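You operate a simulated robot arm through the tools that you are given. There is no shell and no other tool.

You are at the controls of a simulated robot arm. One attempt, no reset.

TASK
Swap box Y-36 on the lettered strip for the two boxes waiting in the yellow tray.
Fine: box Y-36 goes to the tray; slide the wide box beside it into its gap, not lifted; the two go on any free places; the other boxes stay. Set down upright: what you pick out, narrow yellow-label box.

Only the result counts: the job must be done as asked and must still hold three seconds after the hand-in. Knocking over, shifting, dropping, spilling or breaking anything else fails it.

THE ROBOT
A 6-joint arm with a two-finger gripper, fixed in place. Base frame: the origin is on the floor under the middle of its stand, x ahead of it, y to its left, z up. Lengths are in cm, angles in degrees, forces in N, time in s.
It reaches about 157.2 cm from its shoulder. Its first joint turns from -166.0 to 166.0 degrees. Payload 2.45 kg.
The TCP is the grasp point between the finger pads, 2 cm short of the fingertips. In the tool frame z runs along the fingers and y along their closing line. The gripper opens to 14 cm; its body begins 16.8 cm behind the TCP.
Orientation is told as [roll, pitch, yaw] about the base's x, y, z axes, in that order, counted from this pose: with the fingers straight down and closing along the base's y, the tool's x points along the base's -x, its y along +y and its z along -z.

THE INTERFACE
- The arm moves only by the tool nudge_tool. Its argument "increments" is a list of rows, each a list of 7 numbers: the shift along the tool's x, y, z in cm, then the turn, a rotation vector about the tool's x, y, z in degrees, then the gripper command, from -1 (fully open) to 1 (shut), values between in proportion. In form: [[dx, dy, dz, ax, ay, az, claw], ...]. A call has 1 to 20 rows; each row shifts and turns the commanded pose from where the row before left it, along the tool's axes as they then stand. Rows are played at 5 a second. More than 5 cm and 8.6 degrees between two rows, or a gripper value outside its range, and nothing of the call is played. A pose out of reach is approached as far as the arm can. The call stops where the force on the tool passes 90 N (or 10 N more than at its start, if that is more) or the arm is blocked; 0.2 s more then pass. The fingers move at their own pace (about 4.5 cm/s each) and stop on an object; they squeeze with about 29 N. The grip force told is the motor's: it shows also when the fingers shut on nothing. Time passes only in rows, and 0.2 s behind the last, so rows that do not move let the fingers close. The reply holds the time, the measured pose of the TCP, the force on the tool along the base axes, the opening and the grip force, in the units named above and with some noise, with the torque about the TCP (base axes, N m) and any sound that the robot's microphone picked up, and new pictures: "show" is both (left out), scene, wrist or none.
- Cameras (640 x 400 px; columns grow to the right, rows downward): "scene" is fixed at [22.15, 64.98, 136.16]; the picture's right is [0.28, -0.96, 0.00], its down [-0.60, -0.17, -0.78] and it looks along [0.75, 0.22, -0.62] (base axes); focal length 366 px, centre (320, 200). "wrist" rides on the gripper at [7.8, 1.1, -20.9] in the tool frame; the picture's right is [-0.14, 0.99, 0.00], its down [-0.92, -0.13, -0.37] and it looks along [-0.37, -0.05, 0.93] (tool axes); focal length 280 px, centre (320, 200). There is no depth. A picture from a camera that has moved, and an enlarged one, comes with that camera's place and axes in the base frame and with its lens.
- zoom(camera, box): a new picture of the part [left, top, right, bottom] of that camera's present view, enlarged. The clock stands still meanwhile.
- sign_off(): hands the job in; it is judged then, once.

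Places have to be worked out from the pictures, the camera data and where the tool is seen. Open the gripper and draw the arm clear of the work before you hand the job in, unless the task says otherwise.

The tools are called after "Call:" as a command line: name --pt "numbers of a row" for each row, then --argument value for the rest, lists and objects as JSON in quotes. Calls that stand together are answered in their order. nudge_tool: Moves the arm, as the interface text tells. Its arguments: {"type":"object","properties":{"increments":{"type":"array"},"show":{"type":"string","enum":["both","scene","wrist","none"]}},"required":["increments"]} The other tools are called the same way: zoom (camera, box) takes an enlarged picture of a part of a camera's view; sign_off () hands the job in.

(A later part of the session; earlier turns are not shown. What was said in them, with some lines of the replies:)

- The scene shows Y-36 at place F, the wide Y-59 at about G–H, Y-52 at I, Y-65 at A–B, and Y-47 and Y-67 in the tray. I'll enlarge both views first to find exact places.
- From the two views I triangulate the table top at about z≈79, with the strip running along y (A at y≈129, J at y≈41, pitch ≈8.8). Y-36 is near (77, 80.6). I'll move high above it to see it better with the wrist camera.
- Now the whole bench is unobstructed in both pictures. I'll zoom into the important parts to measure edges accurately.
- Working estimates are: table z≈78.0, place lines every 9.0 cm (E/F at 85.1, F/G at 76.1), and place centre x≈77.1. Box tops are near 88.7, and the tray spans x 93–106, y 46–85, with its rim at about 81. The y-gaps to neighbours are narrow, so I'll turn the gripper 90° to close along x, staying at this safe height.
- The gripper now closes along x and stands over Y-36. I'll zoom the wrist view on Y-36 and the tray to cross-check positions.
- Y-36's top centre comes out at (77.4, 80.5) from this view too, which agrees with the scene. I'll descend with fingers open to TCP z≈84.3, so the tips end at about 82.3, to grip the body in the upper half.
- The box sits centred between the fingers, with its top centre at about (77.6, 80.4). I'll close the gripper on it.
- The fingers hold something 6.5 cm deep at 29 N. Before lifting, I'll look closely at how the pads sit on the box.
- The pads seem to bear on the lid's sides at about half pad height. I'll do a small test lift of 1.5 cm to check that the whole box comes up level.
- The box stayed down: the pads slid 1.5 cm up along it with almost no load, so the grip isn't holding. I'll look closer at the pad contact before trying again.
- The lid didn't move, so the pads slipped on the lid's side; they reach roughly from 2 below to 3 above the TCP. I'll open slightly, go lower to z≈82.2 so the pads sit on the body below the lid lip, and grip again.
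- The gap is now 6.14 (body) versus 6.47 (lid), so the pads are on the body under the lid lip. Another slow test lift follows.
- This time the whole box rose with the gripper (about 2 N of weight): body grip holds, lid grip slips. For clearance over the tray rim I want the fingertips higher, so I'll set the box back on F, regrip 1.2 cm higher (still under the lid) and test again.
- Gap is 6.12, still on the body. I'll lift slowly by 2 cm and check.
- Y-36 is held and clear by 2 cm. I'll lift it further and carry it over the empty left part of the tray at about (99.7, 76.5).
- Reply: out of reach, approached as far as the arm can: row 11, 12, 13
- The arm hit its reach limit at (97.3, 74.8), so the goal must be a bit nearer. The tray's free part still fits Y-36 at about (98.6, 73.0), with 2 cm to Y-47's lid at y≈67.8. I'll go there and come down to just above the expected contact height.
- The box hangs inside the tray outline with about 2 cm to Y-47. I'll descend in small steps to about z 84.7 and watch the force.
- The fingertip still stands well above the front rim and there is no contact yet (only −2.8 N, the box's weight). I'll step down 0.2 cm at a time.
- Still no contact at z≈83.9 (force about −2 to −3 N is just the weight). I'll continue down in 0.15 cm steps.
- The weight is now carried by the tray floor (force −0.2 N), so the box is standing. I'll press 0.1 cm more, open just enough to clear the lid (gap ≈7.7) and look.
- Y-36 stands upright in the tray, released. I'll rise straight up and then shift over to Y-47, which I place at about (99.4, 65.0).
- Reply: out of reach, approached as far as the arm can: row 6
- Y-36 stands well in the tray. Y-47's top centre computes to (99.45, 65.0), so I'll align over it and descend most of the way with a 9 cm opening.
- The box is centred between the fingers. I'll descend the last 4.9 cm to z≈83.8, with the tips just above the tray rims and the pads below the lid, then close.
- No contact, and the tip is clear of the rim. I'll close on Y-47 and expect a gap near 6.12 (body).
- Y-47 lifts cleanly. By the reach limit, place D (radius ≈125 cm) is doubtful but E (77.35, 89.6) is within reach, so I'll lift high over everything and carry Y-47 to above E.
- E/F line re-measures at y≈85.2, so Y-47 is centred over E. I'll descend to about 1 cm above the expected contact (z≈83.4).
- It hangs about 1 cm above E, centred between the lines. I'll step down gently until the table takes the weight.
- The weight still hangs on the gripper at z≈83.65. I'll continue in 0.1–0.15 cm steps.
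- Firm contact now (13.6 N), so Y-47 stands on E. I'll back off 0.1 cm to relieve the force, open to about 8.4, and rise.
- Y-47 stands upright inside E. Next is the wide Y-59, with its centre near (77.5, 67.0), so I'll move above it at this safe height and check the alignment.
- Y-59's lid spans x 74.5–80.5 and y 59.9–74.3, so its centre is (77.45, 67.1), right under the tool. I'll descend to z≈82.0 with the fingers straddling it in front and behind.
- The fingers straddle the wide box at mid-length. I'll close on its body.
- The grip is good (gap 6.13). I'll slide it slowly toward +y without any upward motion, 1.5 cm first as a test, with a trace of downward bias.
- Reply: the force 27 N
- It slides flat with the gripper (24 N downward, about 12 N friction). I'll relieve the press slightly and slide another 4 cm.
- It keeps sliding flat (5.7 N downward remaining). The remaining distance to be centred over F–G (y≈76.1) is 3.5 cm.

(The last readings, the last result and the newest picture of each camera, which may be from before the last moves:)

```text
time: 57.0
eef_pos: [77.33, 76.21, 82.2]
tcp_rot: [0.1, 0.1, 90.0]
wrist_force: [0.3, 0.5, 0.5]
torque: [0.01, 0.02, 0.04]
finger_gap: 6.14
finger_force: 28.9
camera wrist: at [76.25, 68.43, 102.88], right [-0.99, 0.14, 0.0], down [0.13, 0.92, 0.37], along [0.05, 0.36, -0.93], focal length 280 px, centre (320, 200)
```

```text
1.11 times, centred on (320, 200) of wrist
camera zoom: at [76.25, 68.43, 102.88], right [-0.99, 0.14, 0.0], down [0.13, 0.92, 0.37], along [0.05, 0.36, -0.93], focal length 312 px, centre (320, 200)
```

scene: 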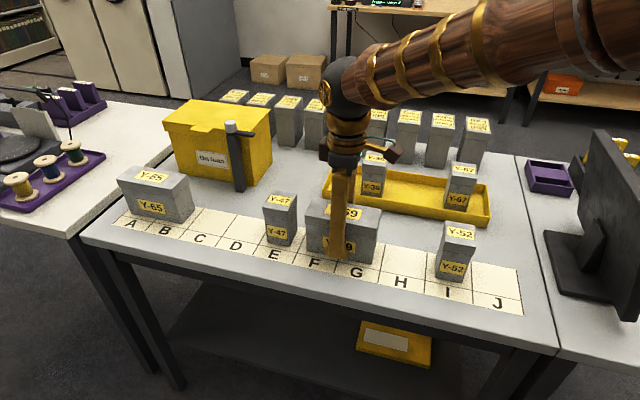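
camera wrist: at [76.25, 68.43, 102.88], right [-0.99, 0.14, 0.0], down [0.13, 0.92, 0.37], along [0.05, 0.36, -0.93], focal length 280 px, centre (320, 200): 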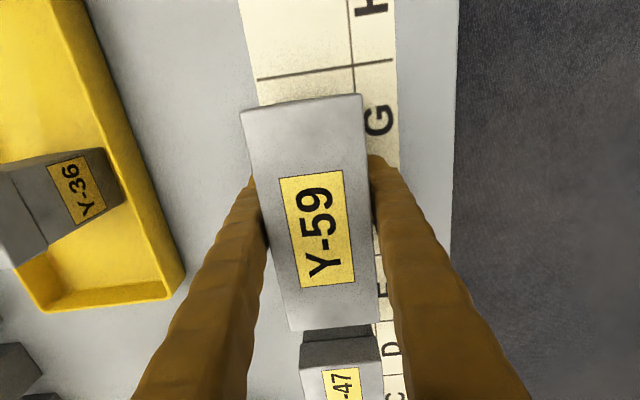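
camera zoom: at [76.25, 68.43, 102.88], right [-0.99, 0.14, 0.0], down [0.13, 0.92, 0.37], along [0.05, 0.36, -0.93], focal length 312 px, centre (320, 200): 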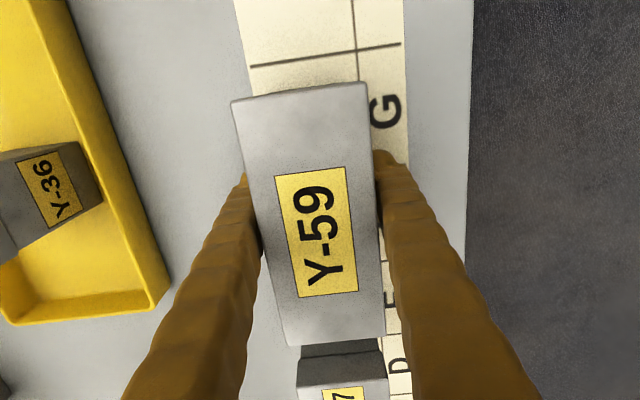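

Y-59 now stands across F–G, centred between the E/F and G/H lines, with no vertical load. I'll open and rise straight up.

Call:
nudge_tool --pt "0 0 0 0 0 0 0.05" --pt "0 0 0 0 0 0 -0.25" --pt "0 0 0 0 0 0 -0.25" --pt "0 0 0 0 0 0 -0.25" --pt "0 0 -0.5 0 0 0 -0.25" --pt "0 0 -1 0 0 0 -0.25" --pt "0 0 -1.5 0 0 0 -0.25" --pt "0 0 -3 0 0 0 -0.3" --pt "0 0 -3 0 0 0 -0.3" --pt "0 0 -3 0 0 0 -0.3" --pt "0 0 -3 0 0 0 -0.3" --pt "0 0 0 0 0 0 -0.3" --show "both"

Call:
zoom --camera "scene" --box '[250, 180, 430, 290]'

Call:
zoom --camera "scene" --box '[390, 150, 540, 310]'

```text
time: 59.6
eef_pos: [77.36, 76.07, 96.87]
tcp_rot: [-0.1, 0.0, 89.9]
wrist_force: [0.8, 0.1, -0.8]
torque: [-0.02, 0.03, 0.01]
finger_gap: 9.1
finger_force: 0.0
camera wrist: at [76.25, 68.41, 117.71], right [-0.99, 0.14, 0.0], down [0.13, 0.92, 0.37], along [0.05, 0.36, -0.93], focal length 280 px, centre (320, 200)
```

scene: 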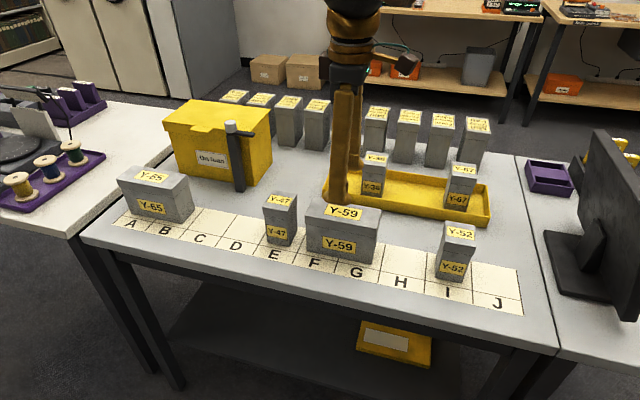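
wrist: 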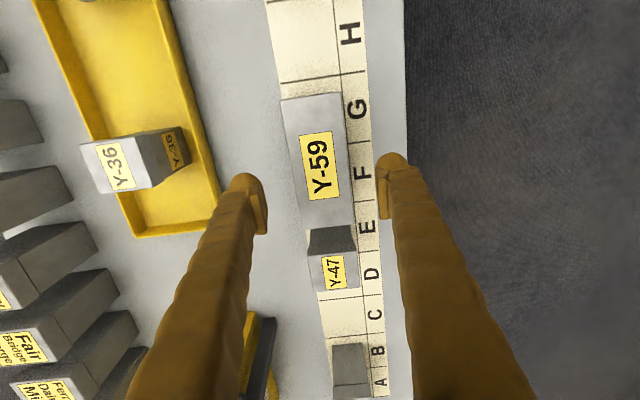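

```text
3.56 times, centred on (340, 235) of scene
camera zoom: at [22.15, 64.98, 136.16], right [0.28, -0.96, 0.0], down [-0.6, -0.17, -0.78], along [0.75, 0.22, -0.62], focal length 1301 px, centre (249, 76)
```

zoom: 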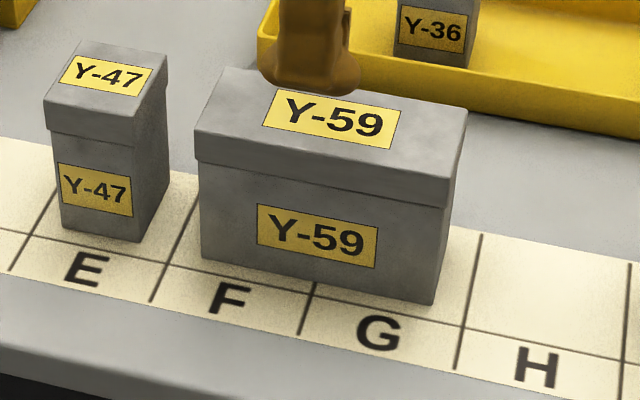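

```text
2.50 times, centred on (465, 230) of scene
camera zoom: at [22.15, 64.98, 136.16], right [0.28, -0.96, 0.0], down [-0.6, -0.17, -0.78], along [0.75, 0.22, -0.62], focal length 915 px, centre (-42, 125)
```

zoom: 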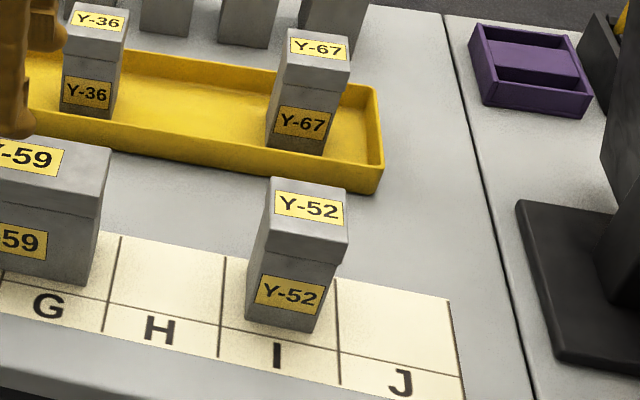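

Y-59 stays upright in F–G. Now Y-67: I'll move at safe height to above it, estimated at (99.5, 52.5).

Call:
nudge_tool --pt "1.4 -1.3 0 0 0 0 -0.3" --pt "2.6 -2.4 0 0 0 0 -0.3" --pt "2.9 -2.7 0 0 0 0 -0.3" --pt "2.9 -2.7 0 0 0 0 -0.3" --pt "2.9 -2.7 0 0 0 0 -0.3" --pt "2.9 -2.7 0 0 0 0 -0.3" --pt "2.9 -2.7 0 0 0 0 -0.3" --pt "2.9 -2.7 0 0 0 0 -0.3" --pt "1.6 -1.5 0 0 0 0 -0.3" --pt "0.6 -0.6 0 0 0 0 -0.3" --pt "0 0 0 0 0 0 -0.3" --show "both"

Call:
zoom --camera "wrist" --box '[200, 60, 440, 260]'

```text
time: 62.0
eef_pos: [99.47, 52.43, 97.08]
tcp_rot: [0.0, 0.1, 90.0]
wrist_force: [0.9, 0.0, 0.6]
torque: [0.01, 0.03, -0.02]
finger_gap: 9.09
finger_force: 0.0
camera wrist: at [98.31, 44.71, 117.91], right [-0.99, 0.14, 0.0], down [0.13, 0.92, 0.37], along [0.05, 0.36, -0.93], focal length 280 px, centre (320, 200)
```

scene: 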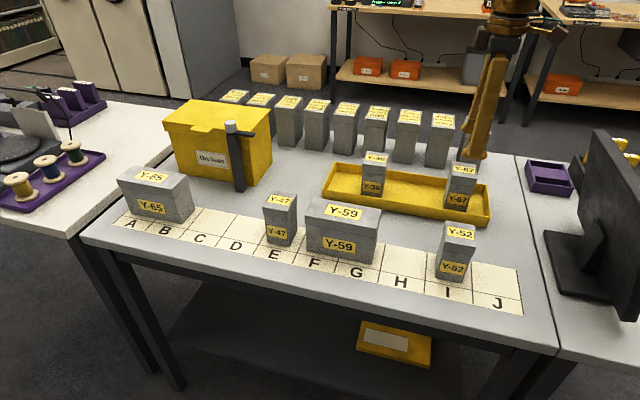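
wrist: 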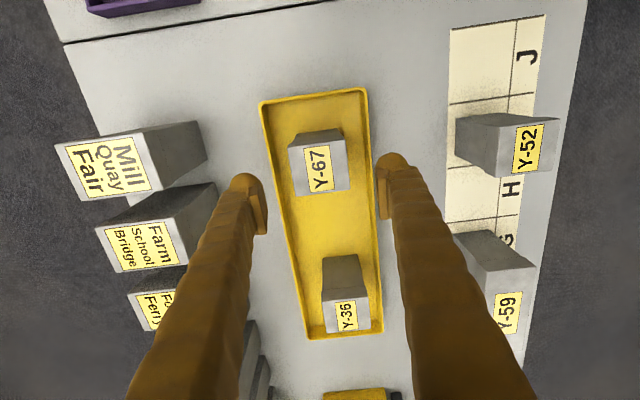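

```text
2.00 times, centred on (320, 160) of wrist
camera zoom: at [98.31, 44.71, 117.91], right [-0.99, 0.14, 0.0], down [0.13, 0.92, 0.37], along [0.05, 0.36, -0.93], focal length 561 px, centre (320, 280)
```

zoom: 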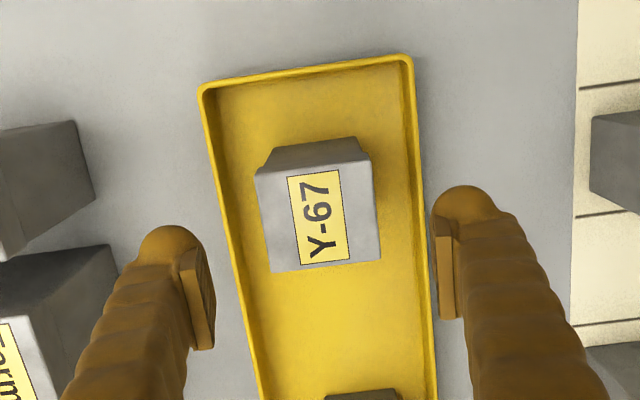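

Y-67's top centre is (99.45, 52.44), right under the tool. I'll descend to z≈83.9, with the tips above the rim and the pads below the lid.

Call:
nudge_tool --pt "0 0 4 0 0 0 -0.3" --pt "0 0 4 0 0 0 -0.3" --pt "0 0 2.5 0 0 0 -0.3" --pt "0 0 1.5 0 0 0 -0.3" --pt "0 0 0.7 0 0 0 -0.3" --pt "0 0 0.4 0 0 0 -0.3" --pt "0 0 0 0 0 0 -0.3" --show "both"

Call:
zoom --camera "scene" --box '[410, 140, 510, 230]'

```text
time: 63.6
eef_pos: [99.33, 52.46, 83.86]
tcp_rot: [0.0, 0.0, 90.0]
wrist_force: [0.6, -0.2, 0.6]
torque: [0.02, -0.01, 0.01]
finger_gap: 9.11
finger_force: 0.1
camera wrist: at [98.2, 44.79, 104.8], right [-0.99, 0.14, 0.0], down [0.13, 0.92, 0.37], along [0.05, 0.36, -0.93], focal length 280 px, centre (320, 200)
```

scene: 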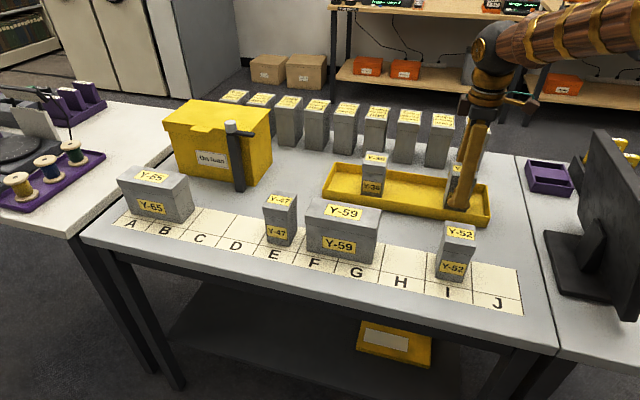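
wrist: 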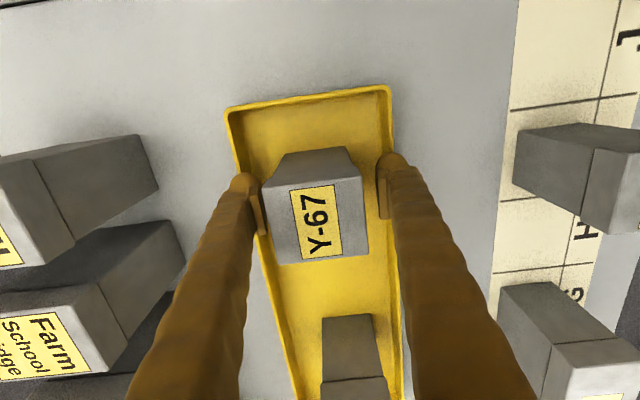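

```text
4.44 times, centred on (460, 185) of scene
camera zoom: at [22.15, 64.98, 136.16], right [0.28, -0.96, 0.0], down [-0.6, -0.17, -0.78], along [0.75, 0.22, -0.62], focal length 1626 px, centre (-302, 267)
```

zoom: 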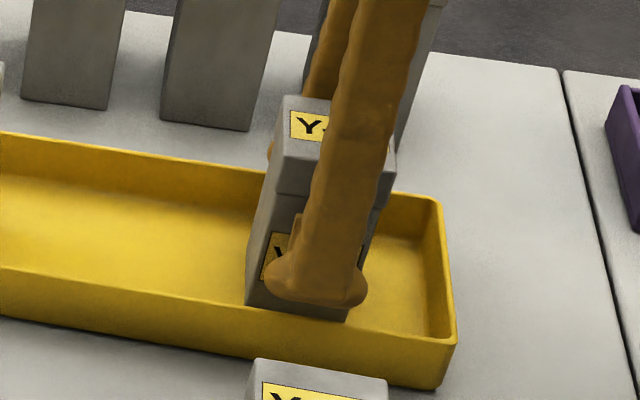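

No contact force, and the tip is above the rim. I'll close on Y-67, checking for a body gap of about 6.12, and test-lift 1 cm.

Call:
nudge_tool --pt "0 0 0 0 0 0 0.1" --pt "0 0 0 0 0 0 0.2" --pt "0 0 0 0 0 0 1" --pt "0 0 0 0 0 0 1" --pt "0 0 0 0 0 0 1" --pt "0 0 0 0 0 0 1" --show "none"

Call:
nudge_tool --pt "0 0 -0.3 0 0 0 1" --pt "0 0 -0.3 0 0 0 1" --pt "0 0 -0.4 0 0 0 1" --pt "0 0 0 0 0 0 1" --show "both"

Call:
zoom --camera "scene" --box '[410, 140, 510, 230]'

```text
time: 65.0
eef_pos: [99.42, 52.45, 83.94]
tcp_rot: [0.0, 0.0, 90.0]
wrist_force: [0.1, 0.0, 1.2]
torque: [0.02, -0.01, 0.04]
finger_gap: 6.12
finger_force: 28.9
```

```text
time: 66.0
eef_pos: [99.38, 52.38, 84.87]
tcp_rot: [0.1, -0.1, 90.1]
wrist_force: [-0.4, 0.1, -2.6]
torque: [-0.05, -0.03, 0.01]
finger_gap: 6.1
finger_force: 29.1
camera wrist: at [98.27, 44.75, 105.74], right [-0.99, 0.14, 0.0], down [0.13, 0.92, 0.37], along [0.05, 0.37, -0.93], focal length 280 px, centre (320, 200)
```

scene: 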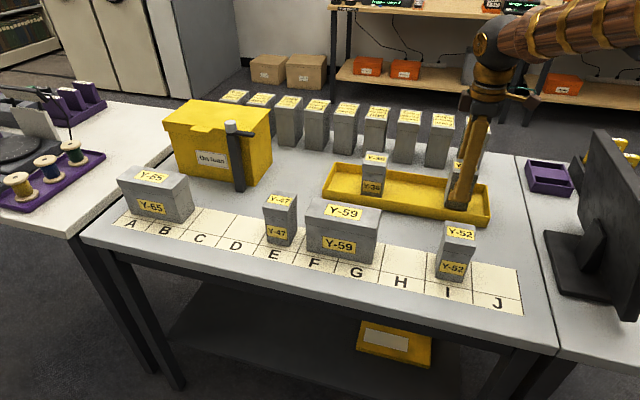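
wrist: 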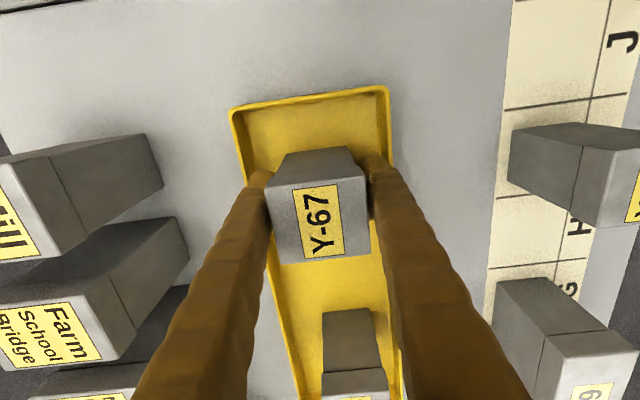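

```text
4.44 times, centred on (460, 185) of scene
camera zoom: at [22.15, 64.98, 136.16], right [0.28, -0.96, 0.0], down [-0.6, -0.17, -0.78], along [0.75, 0.22, -0.62], focal length 1626 px, centre (-302, 267)
```

zoom: 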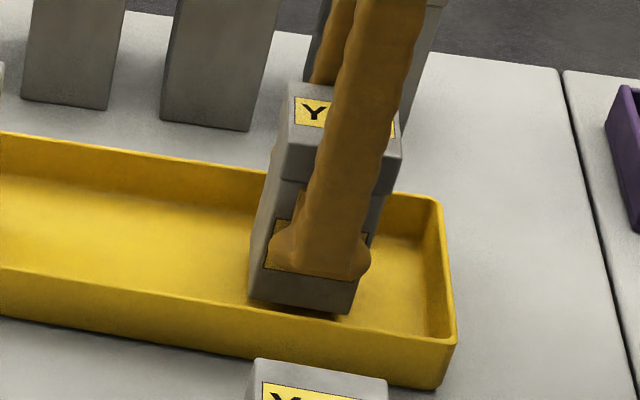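

Y-67 is lifted cleanly (−2.6 N). I'll raise it well above the other boxes and carry it over the free place H at (77.4, 62.6).

Call:
nudge_tool --pt "0 0 -1.5 0 0 0 1" --pt "0 0 -2.5 0 0 0 1" --pt "0 0 -3 0 0 0 1" --pt "0 0 -3 0 0 0 1" --pt "0 0 -2.6 0 0 0 1" --pt "-0.71 1.54 0 0 0 0 1" --pt "-1.32 2.86 0 0 0 0 1" --pt "-1.63 3.52 0 0 0 0 1" --pt "-1.73 3.74 0 0 0 0 1" --pt "-1.73 3.74 0 0 0 0 1" --pt "-1.52 3.3 0 0 0 0 1" --pt "-1.02 2.2 0 0 0 0 1" --pt "-0.5 1.1 0 0 0 0 1" --pt "0 0 0 0 0 0 1" --show "both"

Call:
zoom --camera "wrist" --box '[200, 20, 440, 380]'

Call:
zoom --camera "scene" --box '[350, 160, 490, 300]'

```text
time: 69.0
eef_pos: [77.38, 62.72, 97.53]
tcp_rot: [0.0, 0.0, 89.9]
wrist_force: [0.1, -0.1, -2.5]
torque: [0.02, 0.04, 0.04]
finger_gap: 6.12
finger_force: 28.8
camera wrist: at [76.26, 55.08, 118.34], right [-0.99, 0.14, 0.0], down [0.13, 0.92, 0.37], along [0.05, 0.36, -0.93], focal length 280 px, centre (320, 200)
```

scene: 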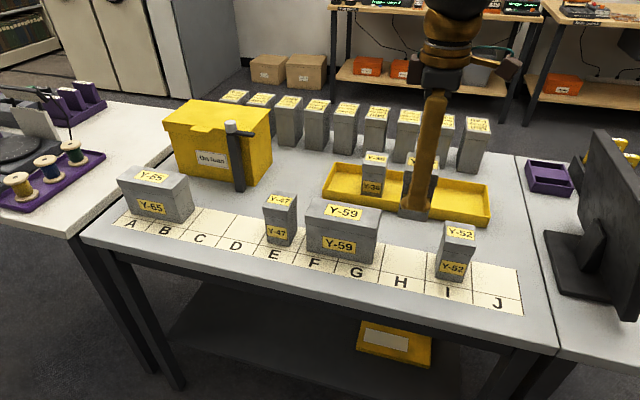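
wrist: 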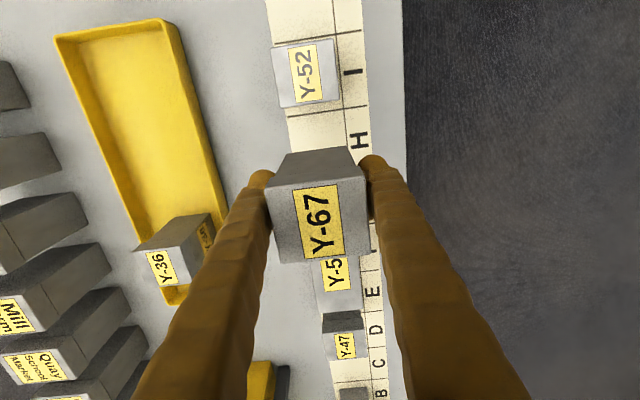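

```text
1.11 times, centred on (320, 200) of wrist
camera zoom: at [76.26, 55.08, 118.34], right [-0.99, 0.14, 0.0], down [0.13, 0.92, 0.37], along [0.05, 0.36, -0.93], focal length 312 px, centre (320, 200)
```

zoom: 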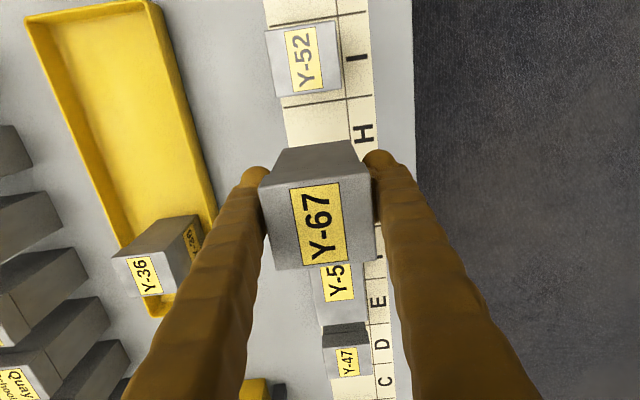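

```text
2.86 times, centred on (420, 230) of scene
camera zoom: at [22.15, 64.98, 136.16], right [0.28, -0.96, 0.0], down [-0.6, -0.17, -0.78], along [0.75, 0.22, -0.62], focal length 1046 px, centre (34, 114)
```

zoom: 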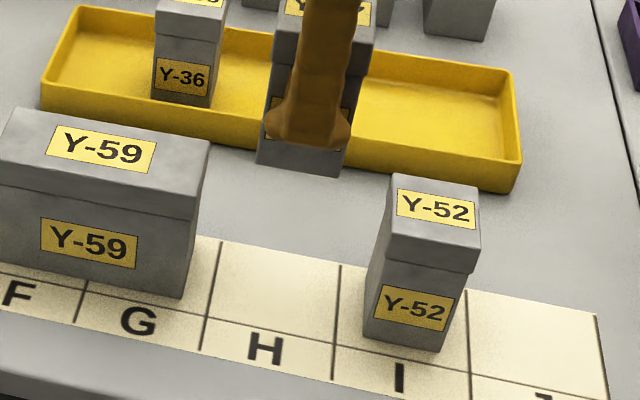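

H's lines are at 58.2 and 67.1, and Y-67 hangs centred at 62.7 with about 3 cm clearance to each neighbour. I'll descend to just above contact.

Call:
nudge_tool --pt "0 0 2.5 0 0 0 1" --pt "0 0 2.5 0 0 0 1" --pt "0 0 2.5 0 0 0 1" --pt "0 0 2 0 0 0 1" --pt "0 0 2 0 0 0 1" --pt "0 0 1 0 0 0 1" --pt "0 0 0.8 0 0 0 1" --pt "0 0 0 0 0 0 1" --show "both"

Call:
zoom --camera "scene" --box '[350, 180, 490, 300]'

```text
time: 70.8
eef_pos: [77.23, 62.58, 84.12]
tcp_rot: [0.1, 0.0, 90.0]
wrist_force: [0.3, 0.0, -1.3]
torque: [-0.02, -0.04, 0.02]
finger_gap: 6.14
finger_force: 29.5
camera wrist: at [76.12, 54.87, 104.96], right [-0.99, 0.14, 0.0], down [0.13, 0.92, 0.37], along [0.05, 0.37, -0.93], focal length 280 px, centre (320, 200)
```

scene: 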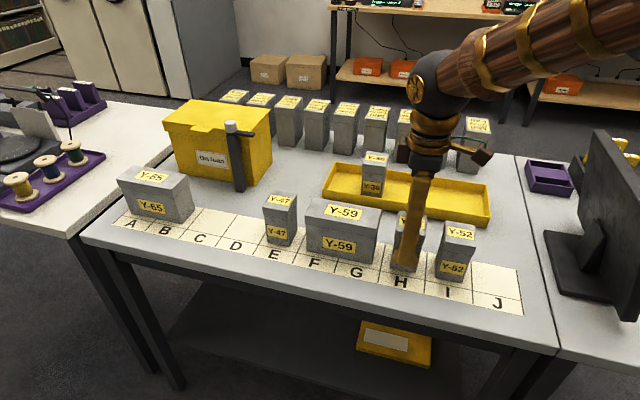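
wrist: 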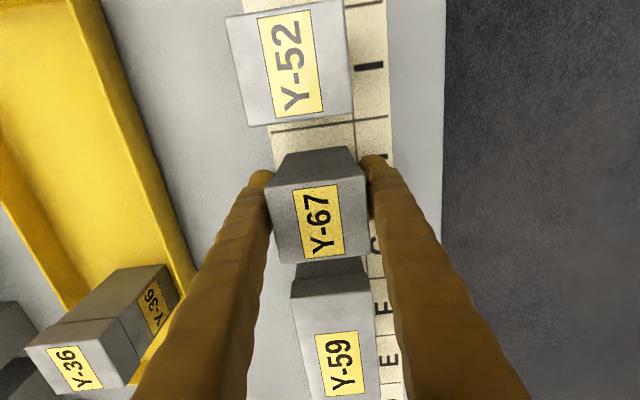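

```text
3.33 times, centred on (420, 240) of scene
camera zoom: at [22.15, 64.98, 136.16], right [0.28, -0.96, 0.0], down [-0.6, -0.17, -0.78], along [0.75, 0.22, -0.62], focal length 1220 px, centre (-13, 67)
```

zoom: 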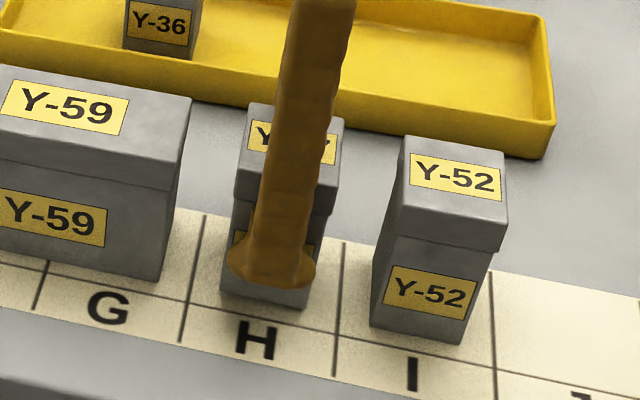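

Y-67 hangs over the middle of H with clear gaps on both sides. I'll step down in small increments until the table takes the weight.

Call:
nudge_tool --pt "0 0 0.3 0 0 0 1" --pt "0 0 0.15 0 0 0 1" --pt "0 0 0 0 0 0 1" --show "none"

Call:
nudge_tool --pt "0 0 0.12 0 0 0 1" --pt "0 0 0 0 0 0 1" --show "none"

Call:
nudge_tool --pt "0 0 0.1 0 0 0 1" --pt "0 0 0 0 0 0 1" --show "none"

```text
time: 71.6
eef_pos: [77.35, 62.53, 83.72]
tcp_rot: [0.0, -0.1, 89.9]
wrist_force: [-0.1, -0.3, -1.9]
torque: [0.02, 0.0, -0.01]
finger_gap: 6.13
finger_force: 28.9
```

```text
time: 72.2
eef_pos: [77.31, 62.63, 83.51]
tcp_rot: [0.0, 0.0, 89.9]
wrist_force: [0.5, 0.1, -2.3]
torque: [0.02, -0.04, 0.03]
finger_gap: 6.11
finger_force: 28.7
```

```text
time: 72.8
eef_pos: [77.34, 62.63, 83.56]
tcp_rot: [0.0, 0.0, 90.1]
wrist_force: [-0.3, -2.3, 3.6]
torque: [-0.13, 0.06, 0.05]
finger_gap: 6.13
finger_force: 29.3
```

The table now carries the box (+3.6 N). I'll open to about 8.4 and rise straight up.

Call:
nudge_tool --pt "0 0 0 0 0 0 0.05" --pt "0 0 0 0 0 0 -0.2" --pt "0 0 0 0 0 0 -0.2" --pt "0 0 0 0 0 0 -0.2" --pt "0 0 -0.5 0 0 0 -0.2" --pt "0 0 -1 0 0 0 -0.2" --pt "0 0 -1.5 0 0 0 -0.2" --pt "0 0 -2.5 0 0 0 -0.2" --pt "0 0 -3 0 0 0 -0.3" --pt "0 0 -4 0 0 0 -0.3" --pt "0 0 -4 0 0 0 -0.3" --pt "0 0 -4 0 0 0 -0.3" --pt "0 0 0 0 0 0 -0.3" --show "both"

Call:
zoom --camera "scene" --box '[350, 180, 490, 300]'

```text
time: 75.6
eef_pos: [77.12, 62.78, 104.09]
tcp_rot: [0.0, -0.1, 90.0]
wrist_force: [-0.6, 1.0, -1.3]
torque: [0.01, 0.02, -0.04]
finger_gap: 9.1
finger_force: 0.1
camera wrist: at [76.05, 54.99, 124.89], right [-0.99, 0.14, 0.0], down [0.13, 0.92, 0.37], along [0.05, 0.36, -0.93], focal length 280 px, centre (320, 200)
```

scene: 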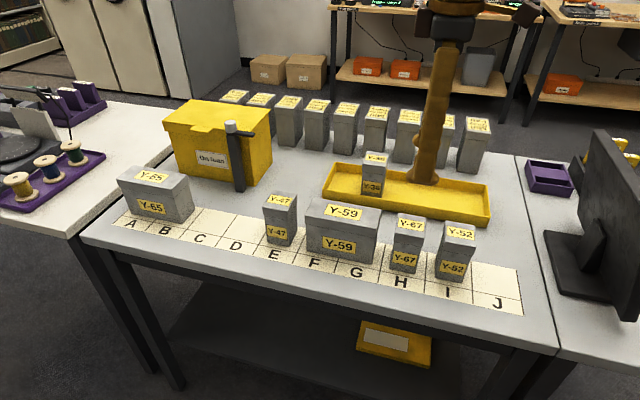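
wrist: 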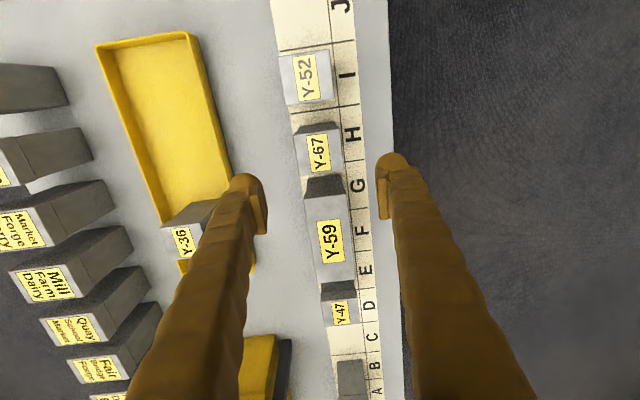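

```text
3.33 times, centred on (420, 240) of scene
camera zoom: at [22.15, 64.98, 136.16], right [0.28, -0.96, 0.0], down [-0.6, -0.17, -0.78], along [0.75, 0.22, -0.62], focal length 1220 px, centre (-13, 67)
```

zoom: 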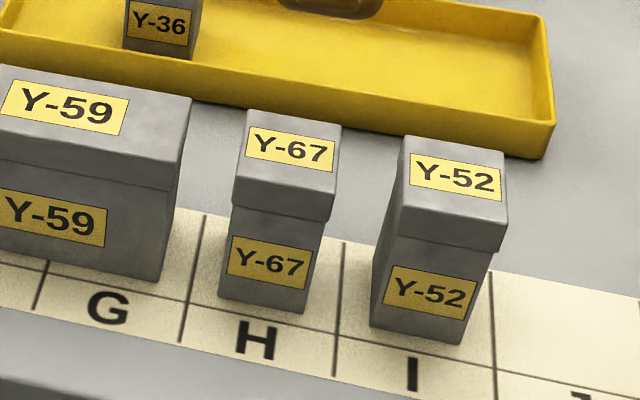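

Y-67 stands upright in H. I'll draw the arm back clear of the bench, fully open the gripper, and take a last look at everything.

Call:
nudge_tool --pt "0 0 -3 0 0 0 -0.3" --pt "0 3 -2 0 0 0 -1" --pt "0 4 0 0 0 0 -1" --pt "0 4 0 0 0 0 -1" --pt "0 4 0 0 0 0 -1" --pt "0 4 0 0 0 0 -1" --pt "0 4 0 0 0 0 -1" --pt "0 0 0 0 0 0 -1" --show "both"

Call:
zoom --camera "scene" --box '[240, 140, 510, 310]'

Call:
zoom --camera "scene" --box '[90, 90, 340, 270]'

```text
time: 77.4
eef_pos: [54.12, 62.72, 108.91]
tcp_rot: [0.0, 0.0, 90.0]
wrist_force: [0.5, -0.9, -1.0]
torque: [-0.03, 0.01, 0.04]
finger_gap: 14.0
finger_force: 0.0
camera wrist: at [53.06, 55.02, 129.78], right [-0.99, 0.14, 0.0], down [0.13, 0.92, 0.37], along [0.05, 0.37, -0.93], focal length 280 px, centre (320, 200)
```

scene: 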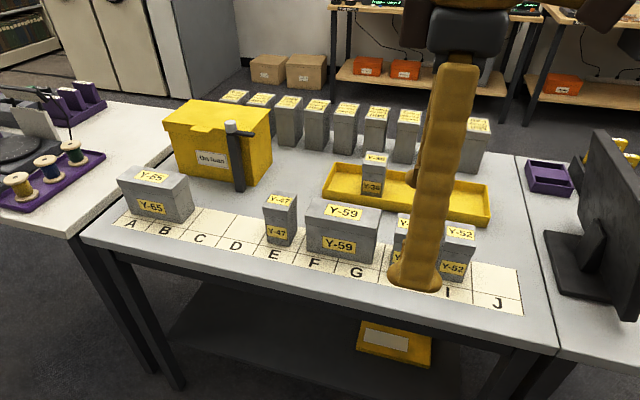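
wrist: 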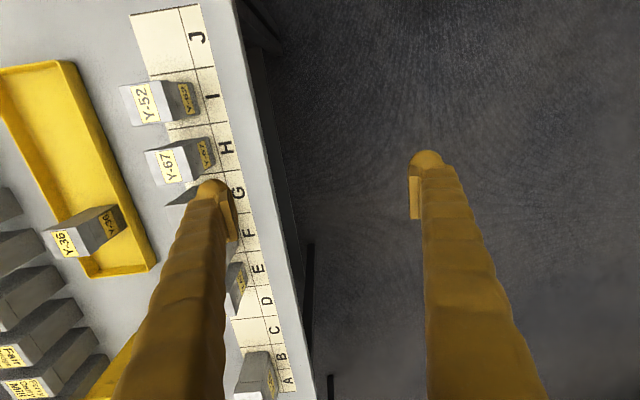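

```text
2.35 times, centred on (375, 225) of scene
camera zoom: at [22.15, 64.98, 136.16], right [0.28, -0.96, 0.0], down [-0.6, -0.17, -0.78], along [0.75, 0.22, -0.62], focal length 861 px, centre (191, 141)
```

zoom: 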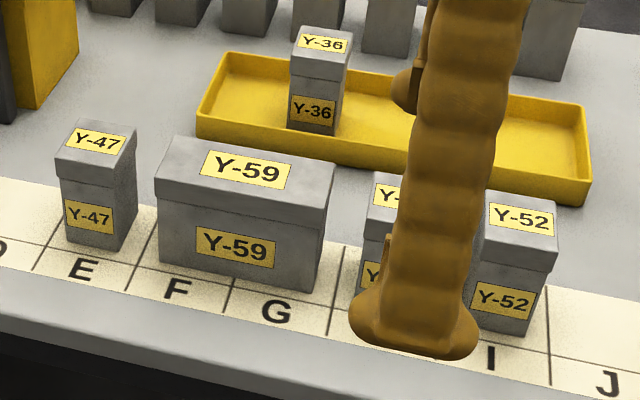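

```text
2.22 times, centred on (215, 180) of scene
camera zoom: at [22.15, 64.98, 136.16], right [0.28, -0.96, 0.0], down [-0.6, -0.17, -0.78], along [0.75, 0.22, -0.62], focal length 813 px, centre (553, 244)
```

zoom: 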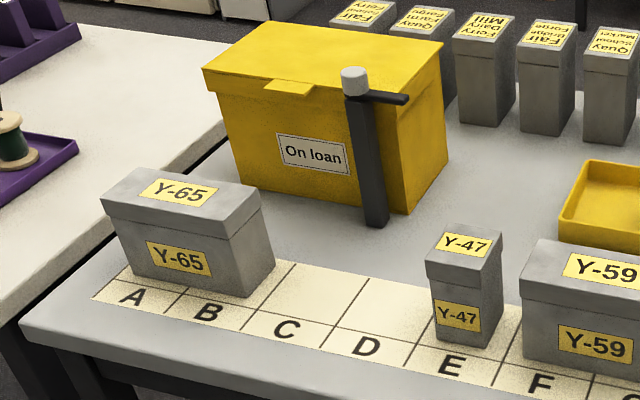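

The pictures show everything as asked. Y-36 is upright in the tray, Y-59 stands across F–G, Y-47 is on E and Y-67 on H, and Y-52, Y-65 and the rest haven't moved. The gripper is open and clear, so I'm handing in.

Call:
sign_off

```text
The job is handed in.
```

The swap is done and handed in; I haven't seen the judge's result.

- **Y-36:** upright in the yellow tray, near its left end.
- **Y-59 (wide box):** slid along the strip from G–H to F–G without being lifted, so it now fills Y-36's old place. It was pressed lightly down while sliding.
- **Y-47:** upright on place E.
- **Y-67:** upright on place H, between Y-59 and Y-52, with about 3 cm free on each side.
- **Everything else:** Y-52, Y-65, the tray, the "On loan" box and the back row look unmoved in the last pictures.

I chose E and H for the two tray boxes because D looked too close to the arm's reach limit. My first grip on Y-36 slipped on its lid, so I gripped each box by its body below the lid instead. Before handing in, I opened the gripper and pulled the arm back clear of the boxes.
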